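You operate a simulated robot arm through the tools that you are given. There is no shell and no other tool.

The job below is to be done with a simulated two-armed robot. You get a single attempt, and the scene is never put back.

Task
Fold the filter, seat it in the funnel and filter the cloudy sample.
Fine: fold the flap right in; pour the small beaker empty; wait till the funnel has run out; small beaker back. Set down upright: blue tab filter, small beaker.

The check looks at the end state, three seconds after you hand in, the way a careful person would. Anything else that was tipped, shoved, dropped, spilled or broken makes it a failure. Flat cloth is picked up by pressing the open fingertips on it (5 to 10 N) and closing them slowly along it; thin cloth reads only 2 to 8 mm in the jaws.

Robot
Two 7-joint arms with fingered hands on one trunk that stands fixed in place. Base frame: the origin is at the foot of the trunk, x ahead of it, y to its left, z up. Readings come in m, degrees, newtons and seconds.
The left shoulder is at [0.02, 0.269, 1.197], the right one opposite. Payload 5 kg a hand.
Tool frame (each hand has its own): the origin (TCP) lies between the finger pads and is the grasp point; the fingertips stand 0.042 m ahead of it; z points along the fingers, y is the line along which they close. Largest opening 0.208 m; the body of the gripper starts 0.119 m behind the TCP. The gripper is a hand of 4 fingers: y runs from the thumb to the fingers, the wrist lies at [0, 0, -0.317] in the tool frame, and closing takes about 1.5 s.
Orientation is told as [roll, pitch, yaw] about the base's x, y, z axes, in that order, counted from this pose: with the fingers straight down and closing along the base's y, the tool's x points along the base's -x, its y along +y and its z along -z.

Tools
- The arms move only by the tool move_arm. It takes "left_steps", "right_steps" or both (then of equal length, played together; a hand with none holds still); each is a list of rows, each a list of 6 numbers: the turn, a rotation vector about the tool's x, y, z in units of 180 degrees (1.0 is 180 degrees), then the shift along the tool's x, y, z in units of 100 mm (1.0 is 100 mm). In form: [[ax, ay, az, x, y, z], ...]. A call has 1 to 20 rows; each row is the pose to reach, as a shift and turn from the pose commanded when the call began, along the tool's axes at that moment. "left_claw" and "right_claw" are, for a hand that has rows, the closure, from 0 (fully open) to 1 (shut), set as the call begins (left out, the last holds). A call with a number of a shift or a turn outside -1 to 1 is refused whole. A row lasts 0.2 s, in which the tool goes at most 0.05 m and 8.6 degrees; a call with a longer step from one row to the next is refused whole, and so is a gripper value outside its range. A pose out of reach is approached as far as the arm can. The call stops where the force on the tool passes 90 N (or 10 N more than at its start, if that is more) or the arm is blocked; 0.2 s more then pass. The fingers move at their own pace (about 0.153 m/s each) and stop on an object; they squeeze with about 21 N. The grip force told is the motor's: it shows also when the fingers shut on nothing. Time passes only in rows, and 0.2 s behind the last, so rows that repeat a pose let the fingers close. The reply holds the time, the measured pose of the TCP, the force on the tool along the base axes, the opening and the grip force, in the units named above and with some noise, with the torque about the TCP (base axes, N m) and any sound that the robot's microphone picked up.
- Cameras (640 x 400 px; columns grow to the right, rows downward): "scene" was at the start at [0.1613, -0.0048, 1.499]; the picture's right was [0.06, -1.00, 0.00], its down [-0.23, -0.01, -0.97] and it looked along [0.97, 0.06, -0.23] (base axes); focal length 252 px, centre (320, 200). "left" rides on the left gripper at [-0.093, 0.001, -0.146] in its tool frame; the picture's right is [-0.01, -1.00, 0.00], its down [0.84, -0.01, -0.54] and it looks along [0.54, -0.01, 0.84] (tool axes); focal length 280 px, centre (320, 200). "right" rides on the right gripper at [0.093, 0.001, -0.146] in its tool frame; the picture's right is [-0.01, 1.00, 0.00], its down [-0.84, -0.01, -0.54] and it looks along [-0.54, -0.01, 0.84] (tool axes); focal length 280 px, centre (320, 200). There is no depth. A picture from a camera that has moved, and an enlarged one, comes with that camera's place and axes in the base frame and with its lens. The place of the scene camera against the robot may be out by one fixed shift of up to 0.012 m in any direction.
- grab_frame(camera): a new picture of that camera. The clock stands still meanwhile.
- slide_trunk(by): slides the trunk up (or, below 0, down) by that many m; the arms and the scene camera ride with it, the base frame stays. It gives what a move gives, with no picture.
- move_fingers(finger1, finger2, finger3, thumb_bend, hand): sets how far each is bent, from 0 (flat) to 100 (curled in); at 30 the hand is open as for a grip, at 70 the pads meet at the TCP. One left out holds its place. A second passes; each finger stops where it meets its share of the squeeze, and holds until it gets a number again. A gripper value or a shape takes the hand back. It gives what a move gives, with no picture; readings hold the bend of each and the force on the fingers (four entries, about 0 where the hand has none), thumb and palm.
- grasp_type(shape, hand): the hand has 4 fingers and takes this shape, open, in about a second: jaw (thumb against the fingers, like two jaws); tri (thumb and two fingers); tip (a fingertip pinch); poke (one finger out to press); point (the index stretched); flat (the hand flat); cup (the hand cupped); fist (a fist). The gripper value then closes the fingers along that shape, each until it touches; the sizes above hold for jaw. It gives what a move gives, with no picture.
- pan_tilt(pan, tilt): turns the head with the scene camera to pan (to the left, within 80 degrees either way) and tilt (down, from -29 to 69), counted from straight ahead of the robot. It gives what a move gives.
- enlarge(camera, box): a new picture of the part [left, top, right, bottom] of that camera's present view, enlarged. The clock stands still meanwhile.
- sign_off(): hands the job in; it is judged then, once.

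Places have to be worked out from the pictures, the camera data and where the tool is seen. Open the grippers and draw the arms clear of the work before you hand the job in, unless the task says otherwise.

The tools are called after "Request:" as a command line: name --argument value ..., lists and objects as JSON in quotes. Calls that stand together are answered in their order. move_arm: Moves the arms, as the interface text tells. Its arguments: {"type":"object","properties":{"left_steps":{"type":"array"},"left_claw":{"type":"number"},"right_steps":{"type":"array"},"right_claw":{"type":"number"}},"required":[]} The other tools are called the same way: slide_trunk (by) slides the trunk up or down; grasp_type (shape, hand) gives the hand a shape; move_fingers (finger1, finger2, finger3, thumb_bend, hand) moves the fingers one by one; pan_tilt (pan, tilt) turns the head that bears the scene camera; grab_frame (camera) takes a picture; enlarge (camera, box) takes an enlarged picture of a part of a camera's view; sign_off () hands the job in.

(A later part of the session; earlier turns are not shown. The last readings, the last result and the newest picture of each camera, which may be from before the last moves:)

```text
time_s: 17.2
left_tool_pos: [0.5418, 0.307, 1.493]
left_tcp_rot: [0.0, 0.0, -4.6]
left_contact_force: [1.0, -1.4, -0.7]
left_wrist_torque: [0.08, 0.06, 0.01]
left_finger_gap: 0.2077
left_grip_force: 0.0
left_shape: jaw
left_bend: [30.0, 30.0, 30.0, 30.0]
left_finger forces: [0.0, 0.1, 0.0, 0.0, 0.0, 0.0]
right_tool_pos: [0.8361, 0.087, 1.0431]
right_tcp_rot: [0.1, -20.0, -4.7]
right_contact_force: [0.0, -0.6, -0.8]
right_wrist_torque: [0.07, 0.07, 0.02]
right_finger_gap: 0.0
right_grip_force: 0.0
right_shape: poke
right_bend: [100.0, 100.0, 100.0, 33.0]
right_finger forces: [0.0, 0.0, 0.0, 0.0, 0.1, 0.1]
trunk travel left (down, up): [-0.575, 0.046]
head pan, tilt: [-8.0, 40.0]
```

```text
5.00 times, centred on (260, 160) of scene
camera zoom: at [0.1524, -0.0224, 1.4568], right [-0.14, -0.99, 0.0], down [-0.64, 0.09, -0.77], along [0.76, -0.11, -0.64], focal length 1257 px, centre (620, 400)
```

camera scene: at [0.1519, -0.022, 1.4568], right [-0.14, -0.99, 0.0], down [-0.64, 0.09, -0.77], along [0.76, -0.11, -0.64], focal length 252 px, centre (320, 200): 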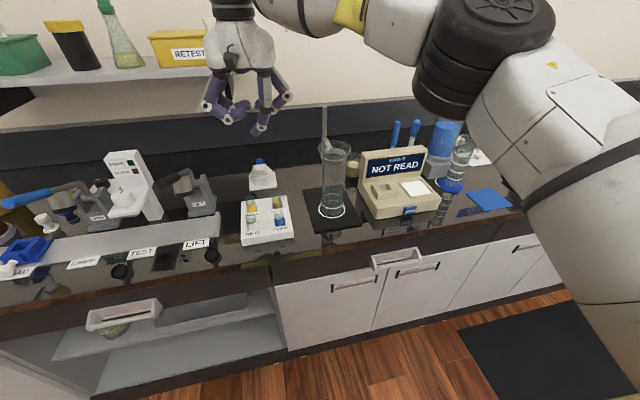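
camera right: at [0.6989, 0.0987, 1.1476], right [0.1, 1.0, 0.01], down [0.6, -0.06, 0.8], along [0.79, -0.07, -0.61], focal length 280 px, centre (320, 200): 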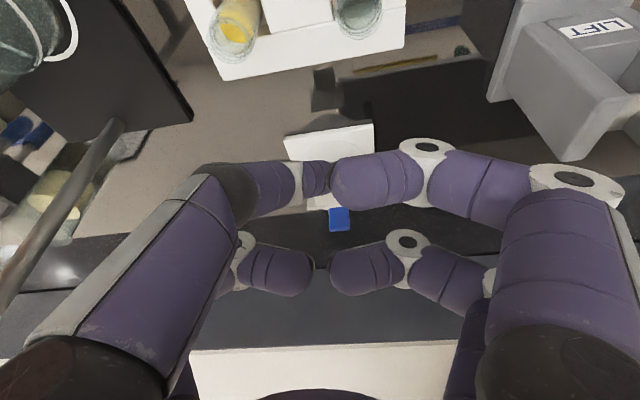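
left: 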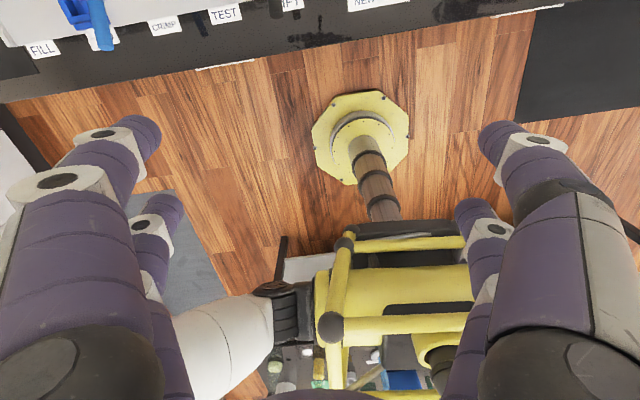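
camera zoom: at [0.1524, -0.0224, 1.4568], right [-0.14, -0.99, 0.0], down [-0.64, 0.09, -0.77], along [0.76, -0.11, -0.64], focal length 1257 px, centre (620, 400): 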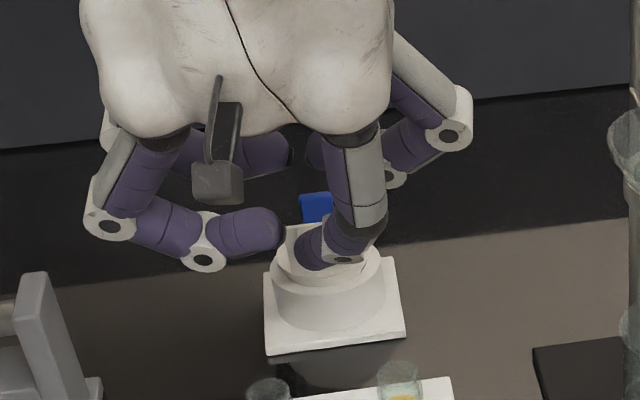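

The fingertip is about at (0.853, 0.087, 1.00), just ahead of the knob. I lower about 18 mm and creep forward to touch the knob.

Request:
move_arm --right_steps '[[0, 0, 0, 0.05, 0, 0.16], [0, 0, 0, -0.031, 0.028, 0.203], [0, 0, 0, -0.08, 0.03, 0.22]]'

Request:
enlarge --camera "scene" --box '[220, 120, 300, 200]'

```text
time_s: 18.0
left_tool_pos: [0.5421, 0.3081, 1.494]
left_tcp_rot: [0.0, 0.0, -4.7]
left_contact_force: [1.2, -0.2, -0.7]
left_wrist_torque: [0.03, 0.06, 0.03]
left_finger_gap: 0.208
left_grip_force: 0.1
left_shape: jaw
left_bend: [30.0, 30.0, 30.0, 30.0]
left_finger forces: [0.1, 0.0, 0.0, 0.0, 0.1, 0.0]
right_tool_pos: [0.8505, 0.09, 1.0238]
right_tcp_rot: [0.0, -20.0, -4.7]
right_contact_force: [0.5, -0.5, -0.4]
right_wrist_torque: [0.0, 0.06, -0.02]
right_finger_gap: 0.0
right_grip_force: 0.0
right_shape: poke
right_bend: [100.0, 100.0, 100.0, 33.0]
right_finger forces: [0.0, 0.1, 0.1, 0.1, 0.1, 0.0]
trunk travel left (down, up): [-0.575, 0.046]
head pan, tilt: [-8.0, 40.0]
```

```text
5.00 times, centred on (260, 160) of scene
camera zoom: at [0.1527, -0.0221, 1.4567], right [-0.14, -0.99, 0.0], down [-0.64, 0.09, -0.77], along [0.76, -0.11, -0.64], focal length 1257 px, centre (620, 400)
```

zoom: 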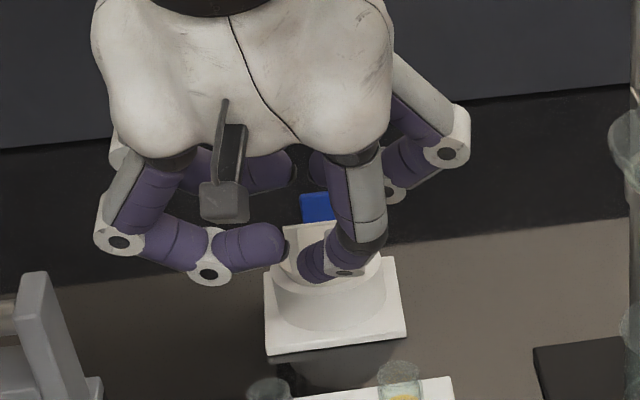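

No contact yet (force ≈0). I push forward in small steps.

Request:
move_arm --right_steps '[[0, 0, 0, -0.037, 0.003, 0.014], [0, 0, 0, -0.075, 0.006, 0.027]]'

Request:
enlarge --camera "scene" --box '[220, 120, 300, 200]'

```text
time_s: 18.6
left_tool_pos: [0.5409, 0.3088, 1.4919]
left_tcp_rot: [-0.1, 0.0, -4.7]
left_contact_force: [0.0, 0.3, 0.6]
left_wrist_torque: [0.01, -0.02, -0.01]
left_finger_gap: 0.2079
left_grip_force: 0.0
left_shape: jaw
left_bend: [30.0, 30.0, 30.0, 30.0]
left_finger forces: [0.0, 0.0, 0.0, 0.0, 0.0, 0.1]
right_tool_pos: [0.8565, 0.089, 1.0245]
right_tcp_rot: [0.0, -20.0, -4.7]
right_contact_force: [-0.7, -0.1, 0.9]
right_wrist_torque: [-0.04, -0.01, -0.04]
right_finger_gap: 0.0001
right_grip_force: 0.1
right_shape: poke
right_bend: [100.0, 100.0, 100.0, 33.0]
right_finger forces: [0.0, 0.0, 0.1, 0.0, 0.1, 0.0]
trunk travel left (down, up): [-0.575, 0.046]
head pan, tilt: [-8.0, 40.0]
```

```text
5.00 times, centred on (260, 160) of scene
camera zoom: at [0.152, -0.022, 1.4568], right [-0.14, -0.99, 0.0], down [-0.64, 0.09, -0.77], along [0.76, -0.11, -0.64], focal length 1257 px, centre (620, 400)
```

zoom: 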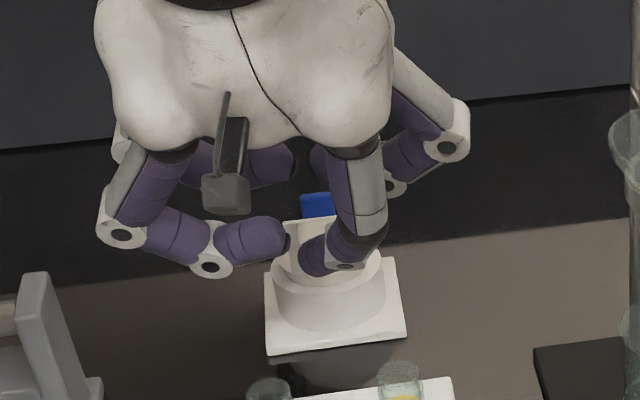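

Still no force. I go on forward in further small steps.

Request:
move_arm --right_steps '[[0, 0, 0, -0.05, 0.005, 0.018], [0, 0, 0, -0.094, 0.01, 0.034]]'

Request:
enlarge --camera "scene" --box '[220, 120, 300, 200]'

```text
time_s: 19.2
left_tool_pos: [0.5409, 0.3089, 1.4935]
left_tcp_rot: [0.1, 0.1, -4.7]
left_contact_force: [0.3, 0.2, -0.1]
left_wrist_torque: [-0.02, 0.0, 0.01]
left_finger_gap: 0.2078
left_grip_force: 0.0
left_shape: jaw
left_bend: [30.0, 30.0, 30.0, 30.0]
left_finger forces: [0.1, 0.0, 0.0, 0.0, 0.0, 0.1]
right_tool_pos: [0.8671, 0.09, 1.0241]
right_tcp_rot: [0.0, -20.0, -4.7]
right_contact_force: [0.4, -0.3, -0.6]
right_wrist_torque: [-0.03, -0.04, 0.01]
right_finger_gap: 0.0002
right_grip_force: 0.0
right_shape: poke
right_bend: [100.0, 100.0, 100.0, 33.0]
right_finger forces: [0.0, 0.0, 0.1, 0.0, 0.1, 0.0]
trunk travel left (down, up): [-0.575, 0.046]
head pan, tilt: [-8.0, 40.0]
```

```text
5.00 times, centred on (260, 160) of scene
camera zoom: at [0.1523, -0.0219, 1.4568], right [-0.14, -0.99, 0.0], down [-0.64, 0.09, -0.77], along [0.76, -0.11, -0.64], focal length 1257 px, centre (620, 400)
```

zoom: 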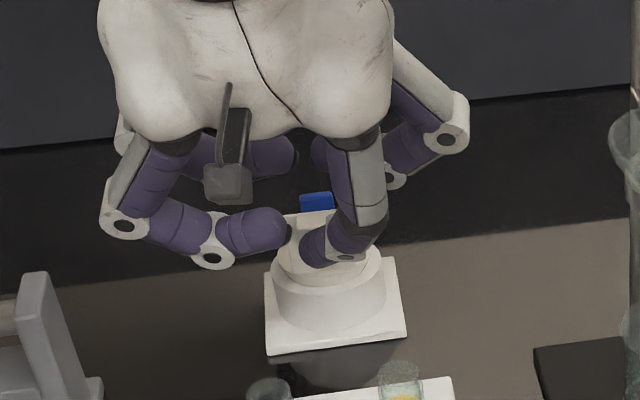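

The flap's top edge has risen and hides more of the tab, so it is turning with almost no force. I follow the arc, forward and slightly up.

Request:
move_arm --right_steps '[[0, 0, 0, -0.06, 0.005, -0.005], [0, 0, 0, -0.115, 0.012, -0.01]]'

Request:
enlarge --camera "scene" --box '[220, 120, 300, 200]'

Request:
enlarge --camera "right" --box '[250, 140, 400, 260]'

```text
time_s: 19.8
left_tool_pos: [0.5425, 0.3073, 1.4933]
left_tcp_rot: [0.1, 0.0, -4.8]
left_contact_force: [0.0, 0.2, -0.2]
left_wrist_torque: [0.03, 0.02, -0.01]
left_finger_gap: 0.2081
left_grip_force: 0.0
left_shape: jaw
left_bend: [30.0, 30.0, 30.0, 30.0]
left_finger forces: [0.1, 0.0, 0.0, 0.0, 0.1, 0.1]
right_tool_pos: [0.8773, 0.0891, 1.029]
right_tcp_rot: [0.0, -20.0, -4.7]
right_contact_force: [0.8, -0.2, -0.7]
right_wrist_torque: [0.03, 0.02, -0.02]
right_finger_gap: 0.0001
right_grip_force: 0.0
right_shape: poke
right_bend: [100.0, 100.0, 100.0, 33.0]
right_finger forces: [0.0, 0.0, 0.0, 0.1, 0.1, 0.1]
trunk travel left (down, up): [-0.575, 0.046]
head pan, tilt: [-8.0, 40.0]
```

```text
5.00 times, centred on (260, 160) of scene
camera zoom: at [0.1522, -0.0219, 1.4568], right [-0.14, -0.99, 0.0], down [-0.64, 0.09, -0.77], along [0.76, -0.11, -0.64], focal length 1257 px, centre (620, 400)
```

zoom: 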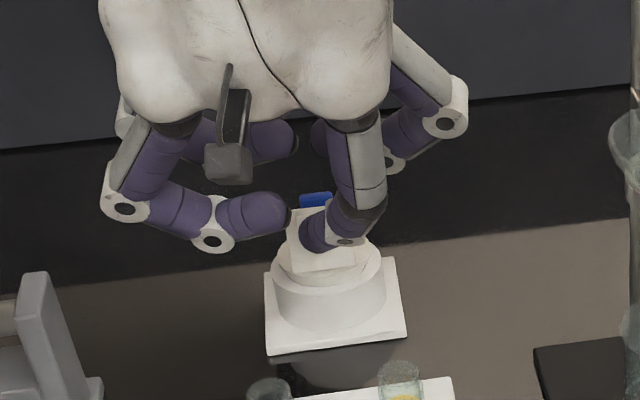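

```text
3.33 times, centred on (325, 200) of right
camera zoom: at [0.7412, 0.1012, 1.1339], right [0.1, 1.0, 0.0], down [0.6, -0.06, 0.79], along [0.79, -0.07, -0.61], focal length 935 px, centre (303, 200)
```

zoom: 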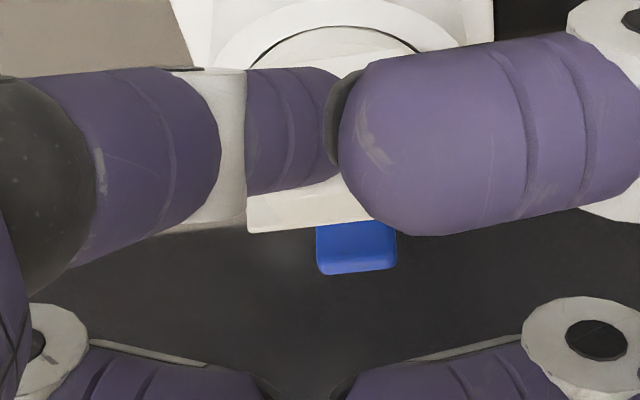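

The flap continues to lean in. I push on, forward and level.

Request:
move_arm --right_steps '[[0, 0, 0, -0.06, 0.005, 0.02], [0, 0, 0, -0.13, 0.012, 0.03]]'

Request:
enlarge --camera "scene" --box '[220, 120, 300, 200]'

Request:
enlarge --camera "right" --box '[250, 140, 400, 260]'

```text
time_s: 20.4
left_tool_pos: [0.5415, 0.3081, 1.4926]
left_tcp_rot: [0.0, 0.1, -4.7]
left_contact_force: [0.0, -0.1, 0.7]
left_wrist_torque: [0.02, -0.03, -0.02]
left_finger_gap: 0.208
left_grip_force: 0.0
left_shape: jaw
left_bend: [30.0, 30.0, 30.0, 30.0]
left_finger forces: [0.0, 0.0, 0.1, 0.1, 0.1, 0.1]
right_tool_pos: [0.891, 0.0895, 1.0297]
right_tcp_rot: [0.0, -20.0, -4.7]
right_contact_force: [0.6, 0.0, -0.7]
right_wrist_torque: [-0.02, 0.04, 0.0]
right_finger_gap: 0.0004
right_grip_force: 0.0
right_shape: poke
right_bend: [100.0, 100.0, 100.0, 33.0]
right_finger forces: [0.0, 0.0, 0.1, 0.0, 0.0, 0.0]
trunk travel left (down, up): [-0.575, 0.046]
head pan, tilt: [-8.0, 40.0]
```

```text
5.00 times, centred on (260, 160) of scene
camera zoom: at [0.1522, -0.022, 1.4568], right [-0.14, -0.99, 0.0], down [-0.64, 0.09, -0.77], along [0.76, -0.11, -0.64], focal length 1257 px, centre (620, 400)
```

zoom: 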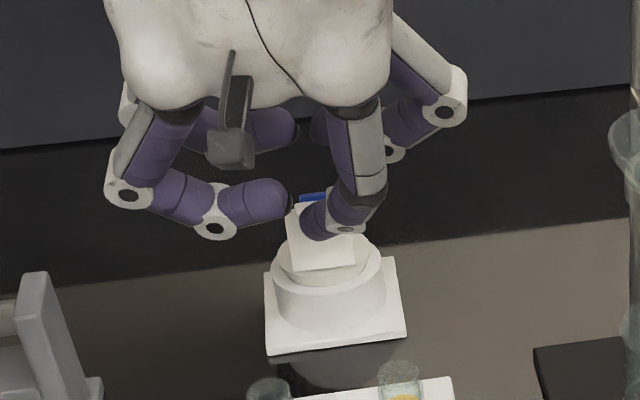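

```text
3.33 times, centred on (325, 200) of right
camera zoom: at [0.7547, 0.101, 1.1349], right [0.1, 1.0, 0.01], down [0.6, -0.06, 0.79], along [0.79, -0.07, -0.61], focal length 935 px, centre (303, 200)
```

zoom: 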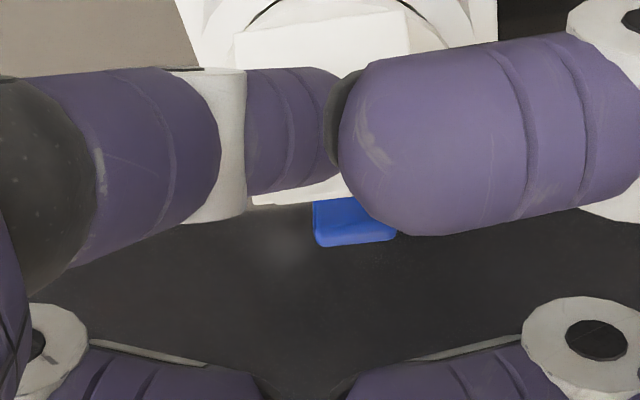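

The flap faces the camera now, leaning in by perhaps 40°. I push forward and start going down.

Request:
move_arm --right_steps '[[0, 0, 0, -0.05, 0.01, 0.04], [0, 0, 0, -0.1, 0.02, 0.08]]'

Request:
enlarge --camera "scene" --box '[220, 120, 300, 200]'

Request:
enlarge --camera "right" --box '[250, 120, 400, 260]'

```text
time_s: 21.0
left_tool_pos: [0.5422, 0.3083, 1.4933]
left_tcp_rot: [0.0, 0.1, -4.6]
left_contact_force: [-0.6, -0.9, 0.7]
left_wrist_torque: [0.0, 0.04, -0.02]
left_finger_gap: 0.208
left_grip_force: 0.1
left_shape: jaw
left_bend: [30.0, 30.0, 30.0, 30.0]
left_finger forces: [0.1, 0.0, 0.0, 0.0, 0.0, 0.1]
right_tool_pos: [0.9021, 0.0909, 1.0264]
right_tcp_rot: [0.0, -20.0, -4.7]
right_contact_force: [-0.3, -0.5, 0.3]
right_wrist_torque: [-0.02, 0.0, 0.04]
right_finger_gap: 0.0001
right_grip_force: 0.1
right_shape: poke
right_bend: [100.0, 100.0, 100.0, 33.0]
right_finger forces: [0.0, 0.0, 0.1, 0.0, 0.0, 0.0]
trunk travel left (down, up): [-0.575, 0.046]
head pan, tilt: [-8.0, 40.0]
```

```text
5.00 times, centred on (260, 160) of scene
camera zoom: at [0.1523, -0.0219, 1.4568], right [-0.14, -0.99, 0.0], down [-0.64, 0.09, -0.77], along [0.76, -0.11, -0.64], focal length 1257 px, centre (620, 400)
```

zoom: 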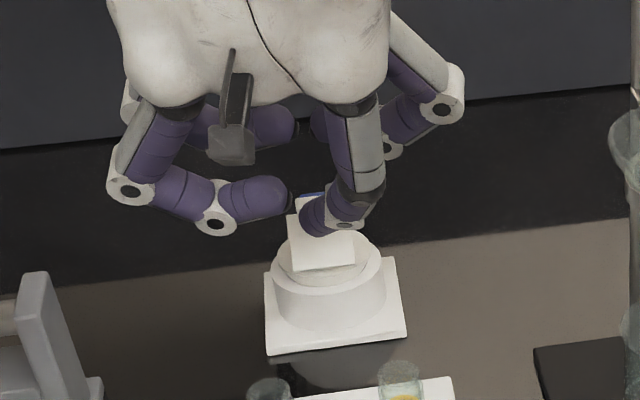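

```text
2.86 times, centred on (325, 190) of right
camera zoom: at [0.7666, 0.1027, 1.1307], right [0.1, 1.0, 0.01], down [0.6, -0.06, 0.79], along [0.79, -0.07, -0.61], focal length 801 px, centre (306, 229)
```

zoom: 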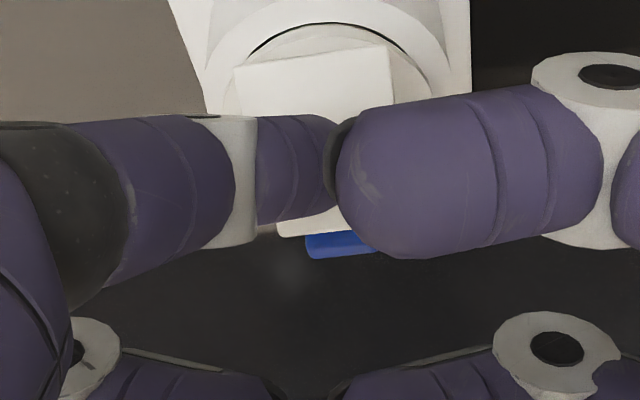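

The flap tilts further, nearly hiding the tab in the scene view. I keep following forward and down.

Request:
move_arm --right_steps '[[0, 0, 0, -0.04, 0.01, 0.05], [0, 0, 0, -0.075, 0.02, 0.1]]'

Request:
enlarge --camera "scene" --box '[220, 120, 300, 200]'

Request:
enlarge --camera "right" --box '[250, 120, 400, 260]'

```text
time_s: 21.6
left_tool_pos: [0.5416, 0.3085, 1.4937]
left_tcp_rot: [0.0, 0.0, -4.7]
left_contact_force: [-0.1, 0.2, -0.2]
left_wrist_torque: [0.01, 0.0, -0.01]
left_finger_gap: 0.2076
left_grip_force: 0.1
left_shape: jaw
left_bend: [30.0, 30.0, 30.0, 30.0]
left_finger forces: [0.1, 0.1, 0.0, 0.0, 0.0, 0.1]
right_tool_pos: [0.9124, 0.0904, 1.0183]
right_tcp_rot: [0.0, -20.0, -4.7]
right_contact_force: [-0.2, 0.0, 0.8]
right_wrist_torque: [0.04, 0.03, 0.0]
right_finger_gap: 0.0
right_grip_force: 0.1
right_shape: poke
right_bend: [100.0, 100.0, 100.0, 33.0]
right_finger forces: [0.0, 0.1, 0.0, 0.0, 0.0, 0.0]
trunk travel left (down, up): [-0.575, 0.046]
head pan, tilt: [-8.0, 40.0]
```

```text
5.00 times, centred on (260, 160) of scene
camera zoom: at [0.1522, -0.0219, 1.4568], right [-0.14, -0.99, 0.0], down [-0.64, 0.09, -0.77], along [0.76, -0.11, -0.64], focal length 1257 px, centre (620, 400)
```

zoom: 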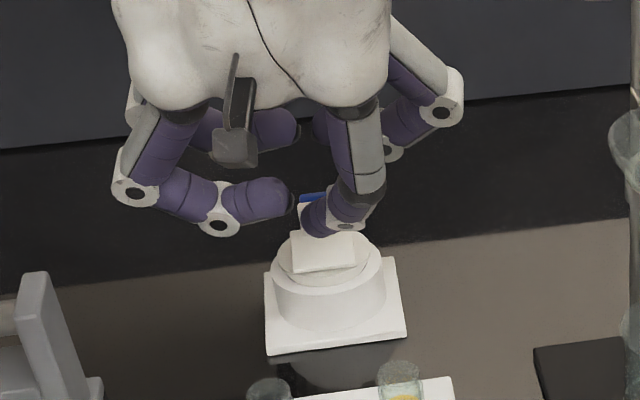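

```text
2.86 times, centred on (325, 190) of right
camera zoom: at [0.7772, 0.1034, 1.1233], right [0.1, 1.0, 0.0], down [0.6, -0.06, 0.79], along [0.79, -0.07, -0.61], focal length 801 px, centre (306, 229)
```

zoom: 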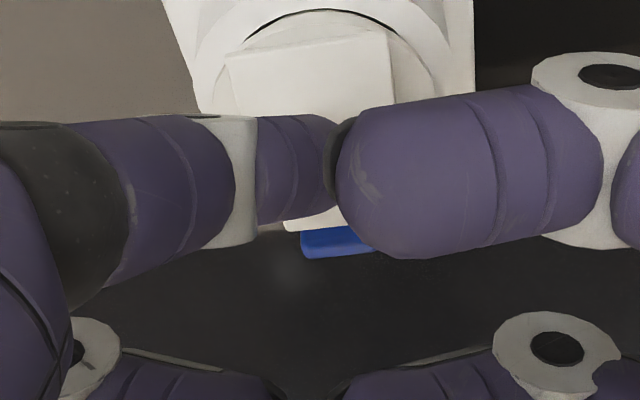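

The flap is coming down (the tab shows again). I press on, mostly downward, watching the force.

Request:
move_arm --right_steps '[[0, 0, 0, -0.01, 0.005, 0.057], [0, 0, 0, -0.022, 0.015, 0.114]]'

Request:
enlarge --camera "scene" --box '[220, 120, 300, 200]'

Request:
enlarge --camera "right" --box '[250, 120, 400, 260]'

```text
time_s: 22.2
left_tool_pos: [0.5412, 0.308, 1.4932]
left_tcp_rot: [0.0, 0.1, -4.7]
left_contact_force: [-0.3, -0.1, 0.6]
left_wrist_torque: [0.01, 0.01, -0.01]
left_finger_gap: 0.2078
left_grip_force: 0.2
left_shape: jaw
left_bend: [30.0, 30.0, 30.0, 30.0]
left_finger forces: [0.0, 0.1, 0.1, 0.0, 0.1, 0.1]
right_tool_pos: [0.9195, 0.0932, 1.0102]
right_tcp_rot: [-0.1, -20.0, -4.7]
right_contact_force: [0.4, 0.2, 0.6]
right_wrist_torque: [-0.01, -0.03, 0.02]
right_finger_gap: 0.0
right_grip_force: 0.0
right_shape: poke
right_bend: [100.0, 100.0, 100.0, 33.0]
right_finger forces: [0.0, 0.0, 0.1, 0.0, 0.0, 0.0]
trunk travel left (down, up): [-0.575, 0.046]
head pan, tilt: [-8.0, 40.0]
```

```text
5.00 times, centred on (260, 160) of scene
camera zoom: at [0.1522, -0.0218, 1.4568], right [-0.14, -0.99, 0.0], down [-0.64, 0.09, -0.77], along [0.76, -0.11, -0.64], focal length 1257 px, centre (620, 400)
```

zoom: 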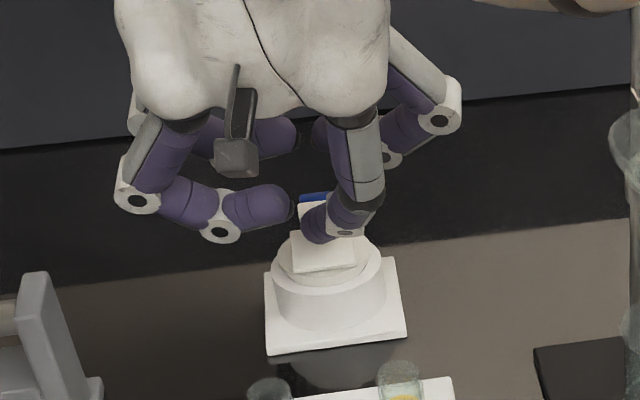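

```text
2.86 times, centred on (325, 190) of right
camera zoom: at [0.7833, 0.1051, 1.1144], right [0.1, 1.0, 0.01], down [0.6, -0.06, 0.79], along [0.79, -0.07, -0.61], focal length 801 px, centre (306, 229)
```

zoom: 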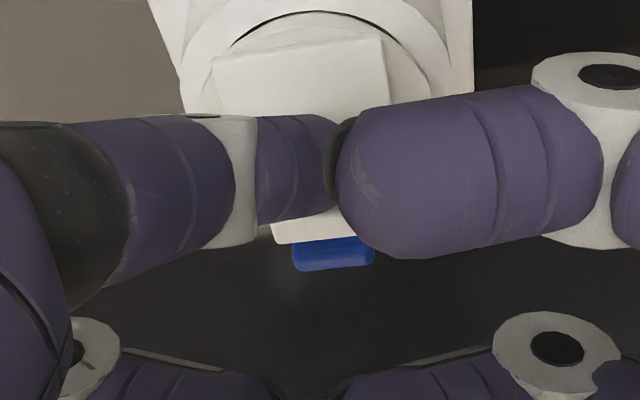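

Force is still nil. I continue down in small steps.

Request:
move_arm --right_steps '[[0, 0, 0, 0.0, 0.0, 0.05], [0, 0, 0, 0.01, 0.0, 0.1]]'

Request:
enlarge --camera "scene" --box '[220, 120, 300, 200]'

Request:
enlarge --camera "right" --box '[250, 120, 400, 260]'

```text
time_s: 22.8
left_tool_pos: [0.5392, 0.3073, 1.496]
left_tcp_rot: [-0.1, -0.2, -4.7]
left_contact_force: [-0.4, 0.4, -0.2]
left_wrist_torque: [0.0, -0.04, -0.01]
left_finger_gap: 0.2082
left_grip_force: 0.1
left_shape: jaw
left_bend: [30.0, 30.0, 30.0, 30.0]
left_finger forces: [0.1, 0.0, 0.1, 0.0, 0.0, 0.1]
right_tool_pos: [0.9218, 0.0921, 1.0049]
right_tcp_rot: [0.1, -20.2, -4.8]
right_contact_force: [-7.9, -2.8, 28.1]
right_wrist_torque: [-0.1, -0.02, -0.03]
right_finger_gap: 0.0
right_grip_force: 0.1
right_shape: poke
right_bend: [100.0, 100.0, 100.0, 33.0]
right_finger forces: [0.0, 0.1, 0.0, 0.0, 28.8, 0.0]
trunk travel left (down, up): [-0.575, 0.046]
head pan, tilt: [-8.0, 40.0]
```

```text
5.00 times, centred on (260, 160) of scene
camera zoom: at [0.1499, -0.0225, 1.4575], right [-0.14, -0.99, 0.0], down [-0.64, 0.09, -0.77], along [0.76, -0.11, -0.64], focal length 1257 px, centre (620, 400)
```

zoom: 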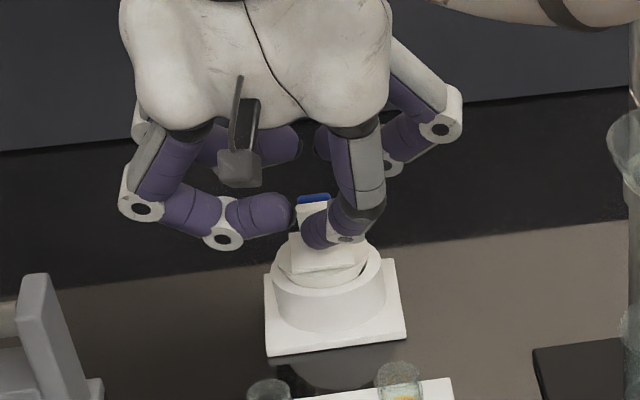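

```text
2.86 times, centred on (325, 190) of right
camera zoom: at [0.7848, 0.1044, 1.1083], right [0.1, 1.0, 0.01], down [0.6, -0.06, 0.8], along [0.79, -0.07, -0.6], focal length 801 px, centre (306, 229)
```

zoom: 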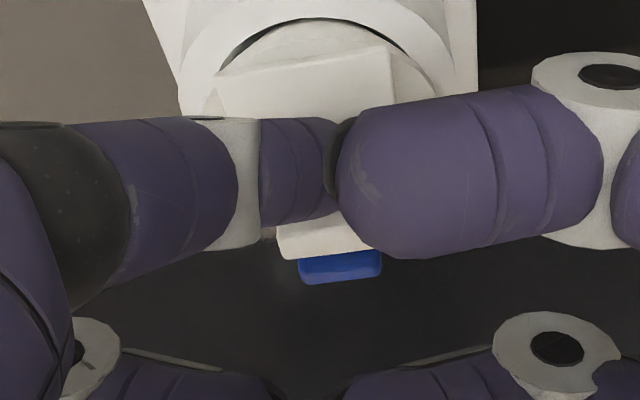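

Contact is now about 28 N straight down. I back off upward and retreat to view the flap unobstructed.

Request:
move_arm --right_steps '[[0, 0, 0, 0.0, 0.0, -0.3], [0, 0, 0, 0.3, 0.0, -0.6], [0, 0, 0, 0.7, 0.0, -0.8]]'

Request:
enlarge --camera "scene" --box '[220, 120, 300, 200]'

Request:
grab_frame --camera "right"

```text
time_s: 23.6
left_tool_pos: [0.5416, 0.3082, 1.4938]
left_tcp_rot: [0.0, -0.1, -4.7]
left_contact_force: [-0.9, 0.2, 0.1]
left_wrist_torque: [0.0, -0.13, 0.0]
left_finger_gap: 0.2079
left_grip_force: 0.2
left_shape: jaw
left_bend: [30.0, 30.0, 30.0, 30.0]
left_finger forces: [0.0, 0.0, 0.1, 0.0, 0.0, 0.0]
right_tool_pos: [0.828, 0.1017, 1.0511]
right_tcp_rot: [0.0, -19.9, -4.7]
right_contact_force: [0.5, -0.8, -0.1]
right_wrist_torque: [0.04, -0.03, 0.0]
right_finger_gap: 0.0
right_grip_force: 0.1
right_shape: poke
right_bend: [100.0, 100.0, 100.0, 33.0]
right_finger forces: [0.0, 0.0, 0.0, 0.1, 0.0, 0.0]
trunk travel left (down, up): [-0.575, 0.046]
head pan, tilt: [-8.0, 40.0]
```

```text
5.00 times, centred on (260, 160) of scene
camera zoom: at [0.1516, -0.0218, 1.4568], right [-0.14, -0.99, 0.0], down [-0.64, 0.09, -0.77], along [0.76, -0.11, -0.64], focal length 1257 px, centre (620, 400)
```

zoom: 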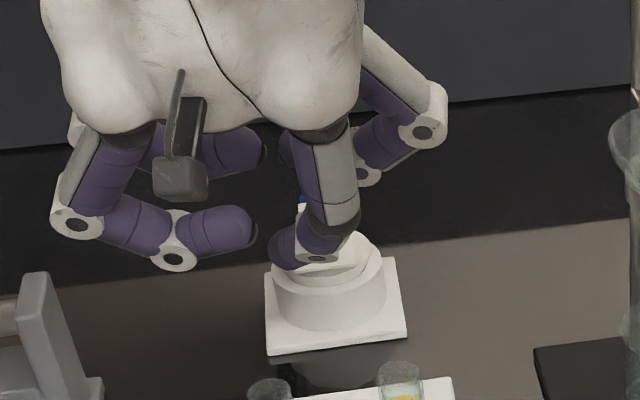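

```text
taken
camera right: at [0.6914, 0.1142, 1.155], right [0.1, 1.0, 0.0], down [0.6, -0.06, 0.79], along [0.79, -0.07, -0.61], focal length 280 px, centre (320, 200)
```

right: 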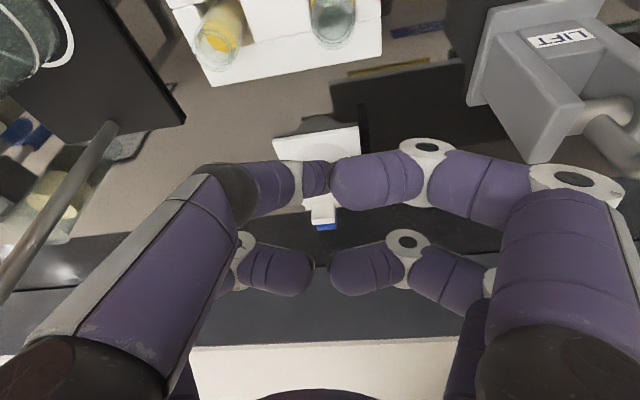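

I raise higher and open the hand to get a clear view.

Request:
move_arm --right_steps '[[0, 0, 0, 0.0, 0.0, -0.4], [0, 0.05, 0, 0.0, 0.0, -0.8], [0, 0.09, 0, 0.0, 0.0, -1.0]]'

Request:
grasp_type --shape "jaw" --hand "right"

Request:
enlarge --camera "scene" --box '[220, 120, 300, 200]'

Request:
grab_frame --camera "right"

```text
refused: row 2 steps farther than a row can; nothing moved
```

```text
time_s: 24.5
left_tool_pos: [0.5421, 0.3075, 1.4928]
left_tcp_rot: [0.0, 0.0, -4.7]
left_contact_force: [-0.3, -0.3, 0.3]
left_wrist_torque: [0.03, -0.04, -0.02]
left_finger_gap: 0.2079
left_grip_force: 0.1
left_shape: jaw
left_bend: [30.0, 30.0, 30.0, 30.0]
left_finger forces: [0.0, 0.1, 0.0, 0.0, 0.0, 0.1]
right_tool_pos: [0.8279, 0.1025, 1.0511]
right_tcp_rot: [-0.1, -20.0, -4.5]
right_contact_force: [0.2, 0.1, 0.4]
right_wrist_torque: [-0.02, 0.0, -0.03]
right_finger_gap: 0.2079
right_grip_force: 0.0
right_shape: jaw
right_bend: [30.0, 30.0, 30.0, 30.0]
right_finger forces: [0.0, 0.1, 0.0, 0.0, 0.0, 0.1]
trunk travel left (down, up): [-0.575, 0.046]
head pan, tilt: [-8.0, 40.0]
```

```text
5.00 times, centred on (260, 160) of scene
camera zoom: at [0.1521, -0.022, 1.4568], right [-0.14, -0.99, 0.0], down [-0.64, 0.09, -0.77], along [0.76, -0.11, -0.64], focal length 1257 px, centre (620, 400)
```

zoom: 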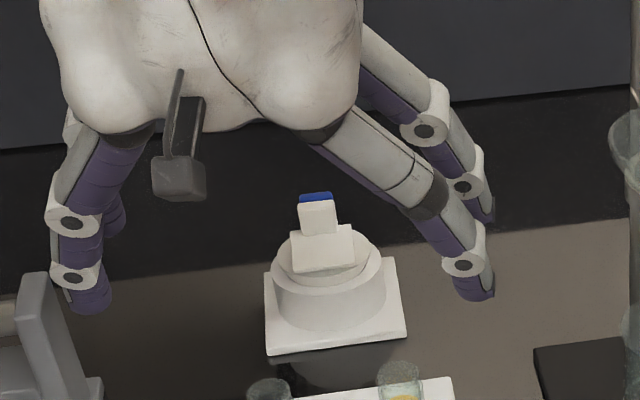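

```text
taken
camera right: at [0.6921, 0.1144, 1.1548], right [0.1, 1.0, 0.01], down [0.6, -0.06, 0.79], along [0.79, -0.07, -0.61], focal length 280 px, centre (320, 200)
```

right: 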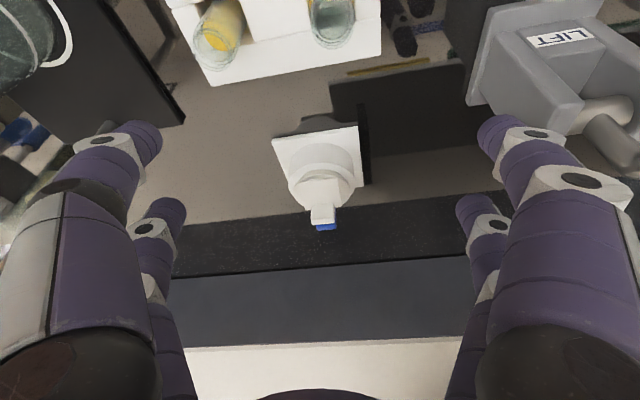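

Now I have a clear view: the flap has folded well forward with its knob standing upright near the tab. I enlarge it.

Request:
enlarge --camera "right" --box '[265, 110, 385, 240]'

Request:
enlarge --camera "scene" --box '[240, 150, 280, 195]'

```text
3.08 times, centred on (325, 175) of right
camera zoom: at [0.6921, 0.1144, 1.1548], right [0.1, 1.0, 0.01], down [0.6, -0.06, 0.79], along [0.79, -0.07, -0.61], focal length 863 px, centre (305, 277)
```

zoom: 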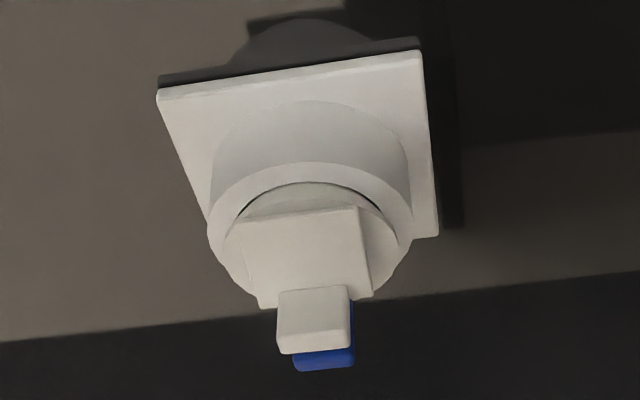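

```text
8.89 times, centred on (260, 172) of scene
camera zoom: at [0.1521, -0.022, 1.4568], right [-0.14, -0.99, 0.0], down [-0.64, 0.09, -0.77], along [0.76, -0.11, -0.64], focal length 2235 px, centre (853, 444)
```

zoom: 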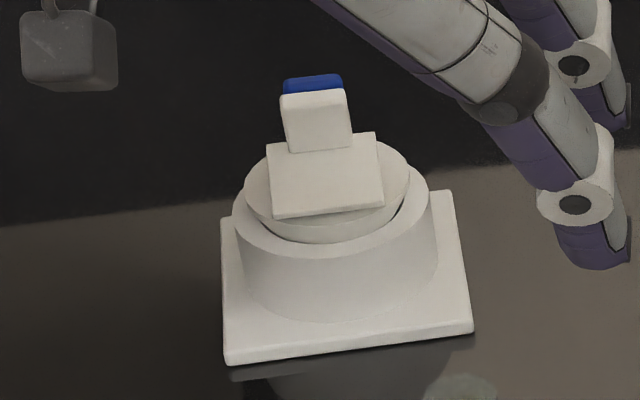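

The flap looks nearly down but may not be fully flat. I raise the hand upright again for a steeper view of it.

Request:
move_arm --right_steps '[[0, 0.03, 0, 0.0, 0.0, -0.3], [0, 0.06, 0, -0.1, 0.0, -0.6], [0, 0.09, 0, -0.2, 0.0, -0.9], [0, 0.111, 0, -0.3, 0, -1]]'

Request:
enlarge --camera "right" --box '[265, 110, 405, 250]'

Request:
enlarge --camera "scene" --box '[240, 150, 280, 195]'

```text
time_s: 25.5
left_tool_pos: [0.5433, 0.3077, 1.4918]
left_tcp_rot: [0.0, 0.0, -4.7]
left_contact_force: [0.4, -0.1, -0.4]
left_wrist_torque: [-0.1, 0.11, 0.03]
left_finger_gap: 0.208
left_grip_force: 0.1
left_shape: jaw
left_bend: [30.0, 30.0, 30.0, 30.0]
left_finger forces: [0.0, 0.0, 0.1, 0.0, 0.1, 0.0]
right_tool_pos: [0.8219, 0.101, 1.1561]
right_tcp_rot: [0.0, 0.1, -4.7]
right_contact_force: [0.4, 0.0, 0.6]
right_wrist_torque: [-0.06, 0.0, 0.03]
right_finger_gap: 0.2081
right_grip_force: 0.1
right_shape: jaw
right_bend: [30.0, 30.0, 30.0, 30.0]
right_finger forces: [0.0, 0.0, 0.1, 0.0, 0.0, 0.0]
trunk travel left (down, up): [-0.575, 0.046]
head pan, tilt: [-8.0, 40.0]
```

```text
2.86 times, centred on (335, 180) of right
camera zoom: at [0.7312, 0.1087, 1.3007], right [0.1, 1.0, 0.0], down [0.84, -0.08, 0.54], along [0.53, -0.05, -0.84], focal length 801 px, centre (277, 257)
```

zoom: 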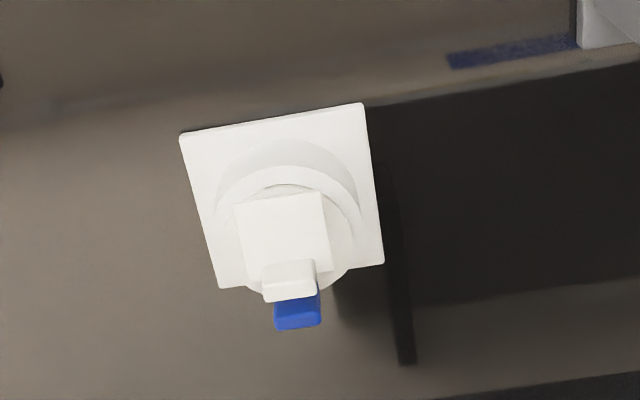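

```text
8.89 times, centred on (260, 172) of scene
camera zoom: at [0.1527, -0.0212, 1.4567], right [-0.14, -0.99, 0.0], down [-0.64, 0.09, -0.77], along [0.76, -0.11, -0.64], focal length 2235 px, centre (853, 444)
```

zoom: 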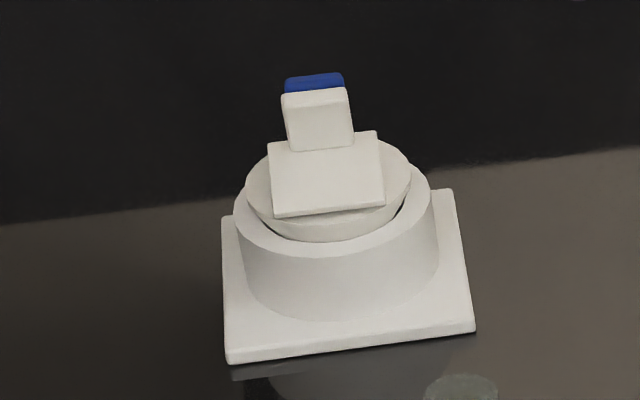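

From both views the flap is within several degrees of flat, but it may not be fully home. I set poke again and press once more, nearer the flap's far end just in front of the knob.

Request:
grasp_type --shape "poke" --hand "right"

Request:
move_arm --right_steps '[[0, -0.04, 0, -0.2, -0.01, 0.2], [0, -0.08, 0, -0.4, -0.02, 0.4], [0, -0.111, 0, -0.605, -0.036, 0.6]]'

Request:
move_arm --right_steps '[[0, 0, 0, -0.15, 0.02, 0.25], [0, 0, 0, -0.239, 0.038, 0.6]]'

Request:
enlarge --camera "scene" --box '[220, 120, 300, 200]'

```text
time_s: 26.4
left_tool_pos: [0.542, 0.3073, 1.4935]
left_tcp_rot: [0.0, 0.0, -4.7]
left_contact_force: [-0.1, 0.0, 0.3]
left_wrist_torque: [0.0, 0.0, 0.01]
left_finger_gap: 0.2078
left_grip_force: 0.1
left_shape: jaw
left_bend: [30.0, 30.0, 30.0, 30.0]
left_finger forces: [0.1, 0.1, 0.0, 0.0, 0.0, 0.0]
right_tool_pos: [0.8221, 0.0997, 1.1547]
right_tcp_rot: [0.0, 0.0, -4.7]
right_contact_force: [0.6, 0.4, 0.2]
right_wrist_torque: [-0.04, 0.01, 0.03]
right_finger_gap: 0.0
right_grip_force: 0.0
right_shape: poke
right_bend: [100.0, 100.0, 100.0, 33.0]
right_finger forces: [0.1, 0.0, 0.0, 0.0, 0.0, 0.0]
trunk travel left (down, up): [-0.575, 0.046]
head pan, tilt: [-8.0, 40.0]
```

```text
time_s: 27.2
left_tool_pos: [0.5433, 0.3079, 1.492]
left_tcp_rot: [0.0, 0.0, -4.7]
left_contact_force: [1.8, -0.2, -0.8]
left_wrist_torque: [0.06, 0.13, 0.0]
left_finger_gap: 0.2082
left_grip_force: 0.1
left_shape: jaw
left_bend: [30.0, 30.0, 30.0, 30.0]
left_finger forces: [0.0, 0.0, 0.0, 0.0, 0.0, 0.0]
right_tool_pos: [0.8847, 0.0906, 1.0926]
right_tcp_rot: [-0.1, -20.0, -4.8]
right_contact_force: [1.6, 0.2, 1.1]
right_wrist_torque: [0.02, 0.08, -0.03]
right_finger_gap: 0.0
right_grip_force: 0.1
right_shape: poke
right_bend: [100.0, 100.0, 100.0, 33.0]
right_finger forces: [0.0, 0.0, 0.0, 0.1, 0.0, 0.0]
trunk travel left (down, up): [-0.575, 0.046]
head pan, tilt: [-8.0, 40.0]
```

```text
time_s: 27.8
left_tool_pos: [0.5417, 0.308, 1.4935]
left_tcp_rot: [-0.1, 0.0, -4.7]
left_contact_force: [0.1, 0.5, -0.4]
left_wrist_torque: [0.02, 0.04, 0.04]
left_finger_gap: 0.2078
left_grip_force: 0.1
left_shape: jaw
left_bend: [30.0, 30.0, 30.0, 30.0]
left_finger forces: [0.1, 0.0, 0.0, 0.0, 0.0, 0.0]
right_tool_pos: [0.9292, 0.0923, 1.0472]
right_tcp_rot: [0.0, -20.1, -4.8]
right_contact_force: [0.7, -0.2, 0.4]
right_wrist_torque: [0.0, 0.07, -0.04]
right_finger_gap: 0.0002
right_grip_force: 0.0
right_shape: poke
right_bend: [100.0, 100.0, 100.0, 33.0]
right_finger forces: [0.0, 0.0, 0.1, 0.0, 0.0, 0.0]
trunk travel left (down, up): [-0.575, 0.046]
head pan, tilt: [-8.0, 40.0]
```

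```text
5.00 times, centred on (260, 160) of scene
camera zoom: at [0.1523, -0.0219, 1.4567], right [-0.14, -0.99, 0.0], down [-0.64, 0.09, -0.77], along [0.76, -0.11, -0.64], focal length 1257 px, centre (620, 400)
```

zoom: 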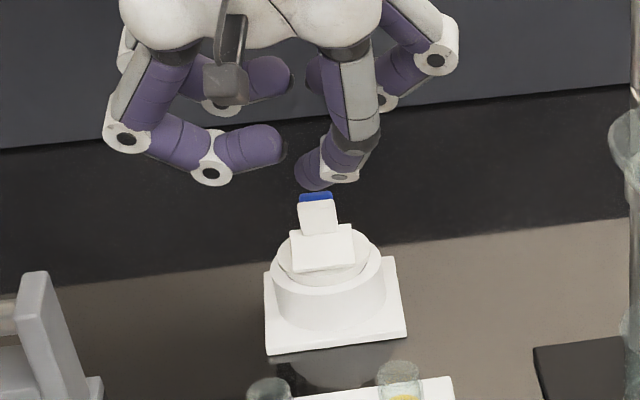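

The fingertip is above the flap. I lower it 30 mm straight down and look.

Request:
move_arm --right_steps '[[0, 0, 0, 0.07, 0.0, 0.14], [0, 0, 0, 0.12, 0.0, 0.28]]'

Request:
enlarge --camera "scene" --box '[220, 120, 300, 200]'

Request:
enlarge --camera "right" --box '[250, 120, 400, 260]'

```text
time_s: 28.4
left_tool_pos: [0.5374, 0.3075, 1.4956]
left_tcp_rot: [0.1, -0.1, -4.7]
left_contact_force: [-1.0, 0.2, 0.6]
left_wrist_torque: [-0.02, -0.06, 0.02]
left_finger_gap: 0.2081
left_grip_force: 0.1
left_shape: jaw
left_bend: [30.0, 30.0, 30.0, 30.0]
left_finger forces: [0.0, 0.1, 0.0, 0.0, 0.0, 0.0]
right_tool_pos: [0.9219, 0.0936, 1.0215]
right_tcp_rot: [0.2, -20.2, -4.7]
right_contact_force: [-13.2, -5.1, 22.9]
right_wrist_torque: [-0.2, -0.22, -0.12]
right_finger_gap: 0.0
right_grip_force: 0.1
right_shape: poke
right_bend: [100.0, 100.0, 100.0, 33.0]
right_finger forces: [0.0, 0.0, 0.0, 0.1, 26.0, 0.1]
trunk travel left (down, up): [-0.575, 0.046]
head pan, tilt: [-8.0, 40.0]
```

```text
5.00 times, centred on (260, 160) of scene
camera zoom: at [0.1495, -0.0224, 1.4575], right [-0.14, -0.99, 0.0], down [-0.63, 0.09, -0.77], along [0.76, -0.11, -0.64], focal length 1257 px, centre (620, 400)
```

zoom: 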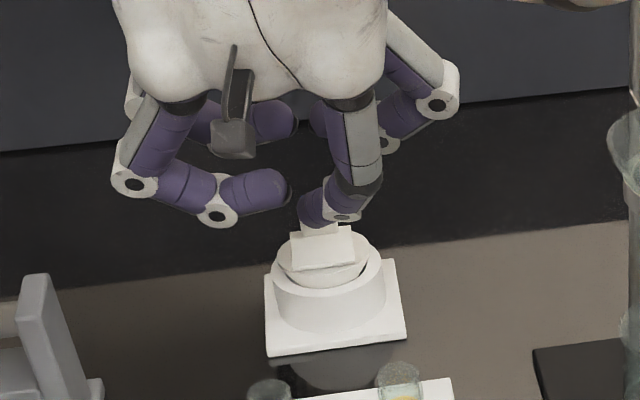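

```text
2.86 times, centred on (325, 190) of right
camera zoom: at [0.7867, 0.105, 1.125], right [0.1, 1.0, 0.01], down [0.6, -0.06, 0.8], along [0.79, -0.07, -0.61], focal length 801 px, centre (306, 229)
```

zoom: 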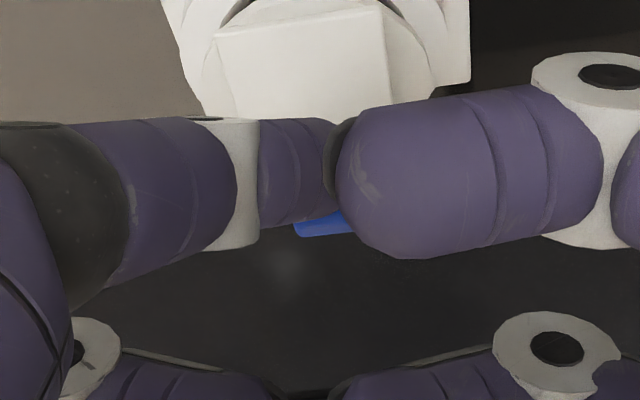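

The fingertip now bears on the knob's top with 26 N and the flap does not move any further, so it is at its stop. I lift clear, and then test how the "tip" pinch closes for gripping the tab.

Request:
move_arm --right_steps '[[0, 0, 0, 0.1, 0.0, -0.35], [0, 0.04, 0, 0.4, 0.0, -0.6], [0, 0.08, 0, 0.7, 0, -0.8], [0, 0.111, 0, 0.9, 0, -1]]'

Request:
grasp_type --shape "tip" --hand "right"

Request:
enlarge --camera "right" --box '[265, 110, 405, 250]'

Request:
enlarge --camera "scene" --box '[240, 150, 280, 195]'

Request:
move_arm --right_steps '[[0, 0, 0, 0, 0, 0], [0, 0, 0, 0, 0, 0], [0, 0, 0, 0, 0, 0], [0, 0, 0, 0, 0, 0], [0, 0, 0, 0, 0, 0], [0, 0, 0, 0, 0, 0], [0, 0, 0, 0, 0, 0]]' --right_claw 1.0

Request:
grab_frame --camera "right"

Request:
enlarge --camera "scene" --box '[180, 60, 330, 200]'

```text
time_s: 29.4
left_tool_pos: [0.5424, 0.3083, 1.4927]
left_tcp_rot: [-0.1, 0.0, -4.7]
left_contact_force: [0.3, 0.0, 0.4]
left_wrist_torque: [-0.03, 0.01, 0.02]
left_finger_gap: 0.208
left_grip_force: 0.1
left_shape: jaw
left_bend: [30.0, 30.0, 30.0, 30.0]
left_finger forces: [0.1, 0.0, 0.0, 0.0, 0.0, 0.0]
right_tool_pos: [0.8064, 0.1032, 1.0792]
right_tcp_rot: [-0.1, 0.1, -4.7]
right_contact_force: [-0.6, -0.4, -0.9]
right_wrist_torque: [-0.02, 0.01, 0.02]
right_finger_gap: 0.0002
right_grip_force: 0.0
right_shape: poke
right_bend: [100.0, 100.0, 100.0, 33.0]
right_finger forces: [0.0, 0.1, 0.0, 0.0, 0.1, 0.0]
trunk travel left (down, up): [-0.575, 0.046]
head pan, tilt: [-8.0, 40.0]
```

```text
time_s: 30.3
left_tool_pos: [0.5414, 0.3078, 1.4933]
left_tcp_rot: [0.0, 0.0, -4.7]
left_contact_force: [0.0, 0.2, 0.0]
left_wrist_torque: [0.01, 0.06, 0.0]
left_finger_gap: 0.2081
left_grip_force: 0.1
left_shape: jaw
left_bend: [30.0, 30.0, 30.0, 30.0]
left_finger forces: [0.0, 0.0, 0.1, 0.1, 0.1, 0.0]
right_tool_pos: [0.807, 0.103, 1.0801]
right_tcp_rot: [0.0, 0.0, -4.7]
right_contact_force: [0.1, -0.9, -0.1]
right_wrist_torque: [0.0, 0.01, 0.0]
right_finger_gap: 0.208
right_grip_force: 0.1
right_shape: tip
right_bend: [30.0, 30.0, 30.0, 30.0]
right_finger forces: [0.0, 0.1, 0.1, 0.0, 0.0, 0.0]
trunk travel left (down, up): [-0.575, 0.046]
head pan, tilt: [-8.0, 40.0]
```

```text
2.86 times, centred on (335, 180) of right
camera zoom: at [0.7148, 0.1114, 1.225], right [0.1, 1.0, 0.0], down [0.84, -0.08, 0.54], along [0.54, -0.05, -0.84], focal length 801 px, centre (277, 257)
```

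zoom: 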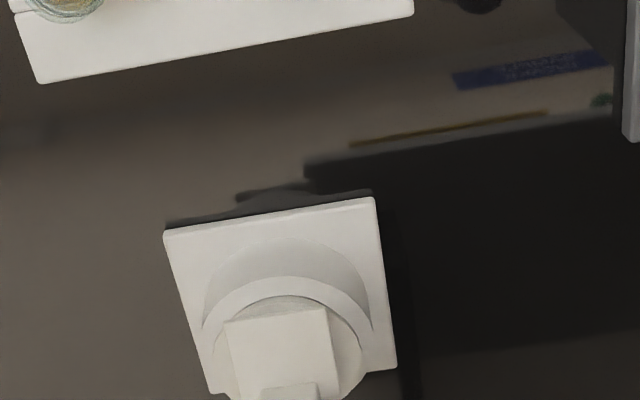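

```text
8.89 times, centred on (260, 172) of scene
camera zoom: at [0.1525, -0.0218, 1.4568], right [-0.14, -0.99, 0.0], down [-0.64, 0.09, -0.77], along [0.76, -0.11, -0.64], focal length 2235 px, centre (853, 444)
```

zoom: 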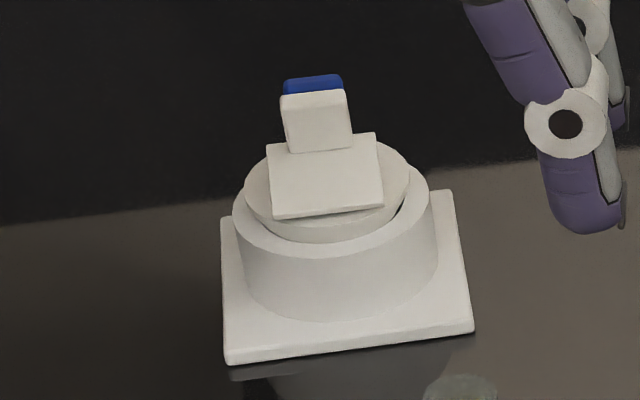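

```text
time_s: 31.9
left_tool_pos: [0.5421, 0.3075, 1.4926]
left_tcp_rot: [0.0, -0.1, -4.6]
left_contact_force: [0.2, -0.2, 0.5]
left_wrist_torque: [0.01, -0.02, -0.01]
left_finger_gap: 0.208
left_grip_force: 0.1
left_shape: jaw
left_bend: [30.0, 30.0, 30.0, 30.0]
left_finger forces: [0.0, 0.0, 0.0, 0.0, 0.0, 0.0]
right_tool_pos: [0.8057, 0.1035, 1.0811]
right_tcp_rot: [0.0, 0.0, -4.7]
right_contact_force: [-0.3, -0.2, 0.5]
right_wrist_torque: [-0.02, -0.01, 0.0]
right_finger_gap: 0.0001
right_grip_force: 21.1
right_shape: tip
right_bend: [70.0, 70.0, 70.0, 70.0]
right_finger forces: [0.0, 0.0, 0.0, 0.0, 0.0, 0.1]
trunk travel left (down, up): [-0.575, 0.046]
head pan, tilt: [-8.0, 40.0]
```

```text
taken
camera right: at [0.7146, 0.1113, 1.2252], right [0.1, 1.0, 0.0], down [0.84, -0.08, 0.54], along [0.54, -0.05, -0.84], focal length 280 px, centre (320, 200)
```

right: 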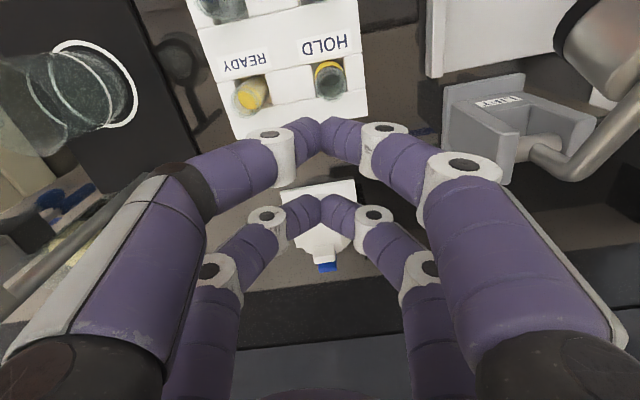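

```text
2.86 times, centred on (255, 130) of scene
camera zoom: at [0.1523, -0.0219, 1.4568], right [-0.14, -0.99, 0.0], down [-0.64, 0.09, -0.77], along [0.76, -0.11, -0.64], focal length 718 px, centre (506, 400)
```

zoom: 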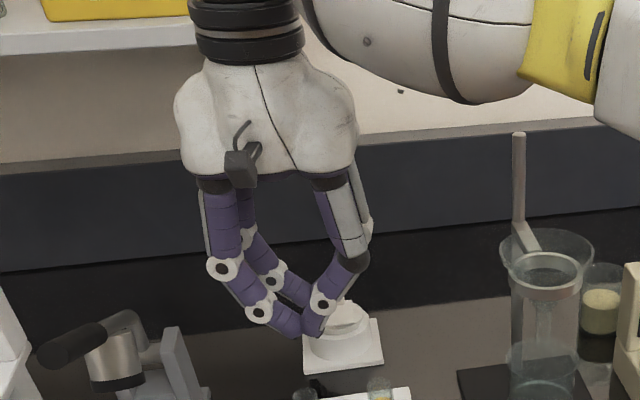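

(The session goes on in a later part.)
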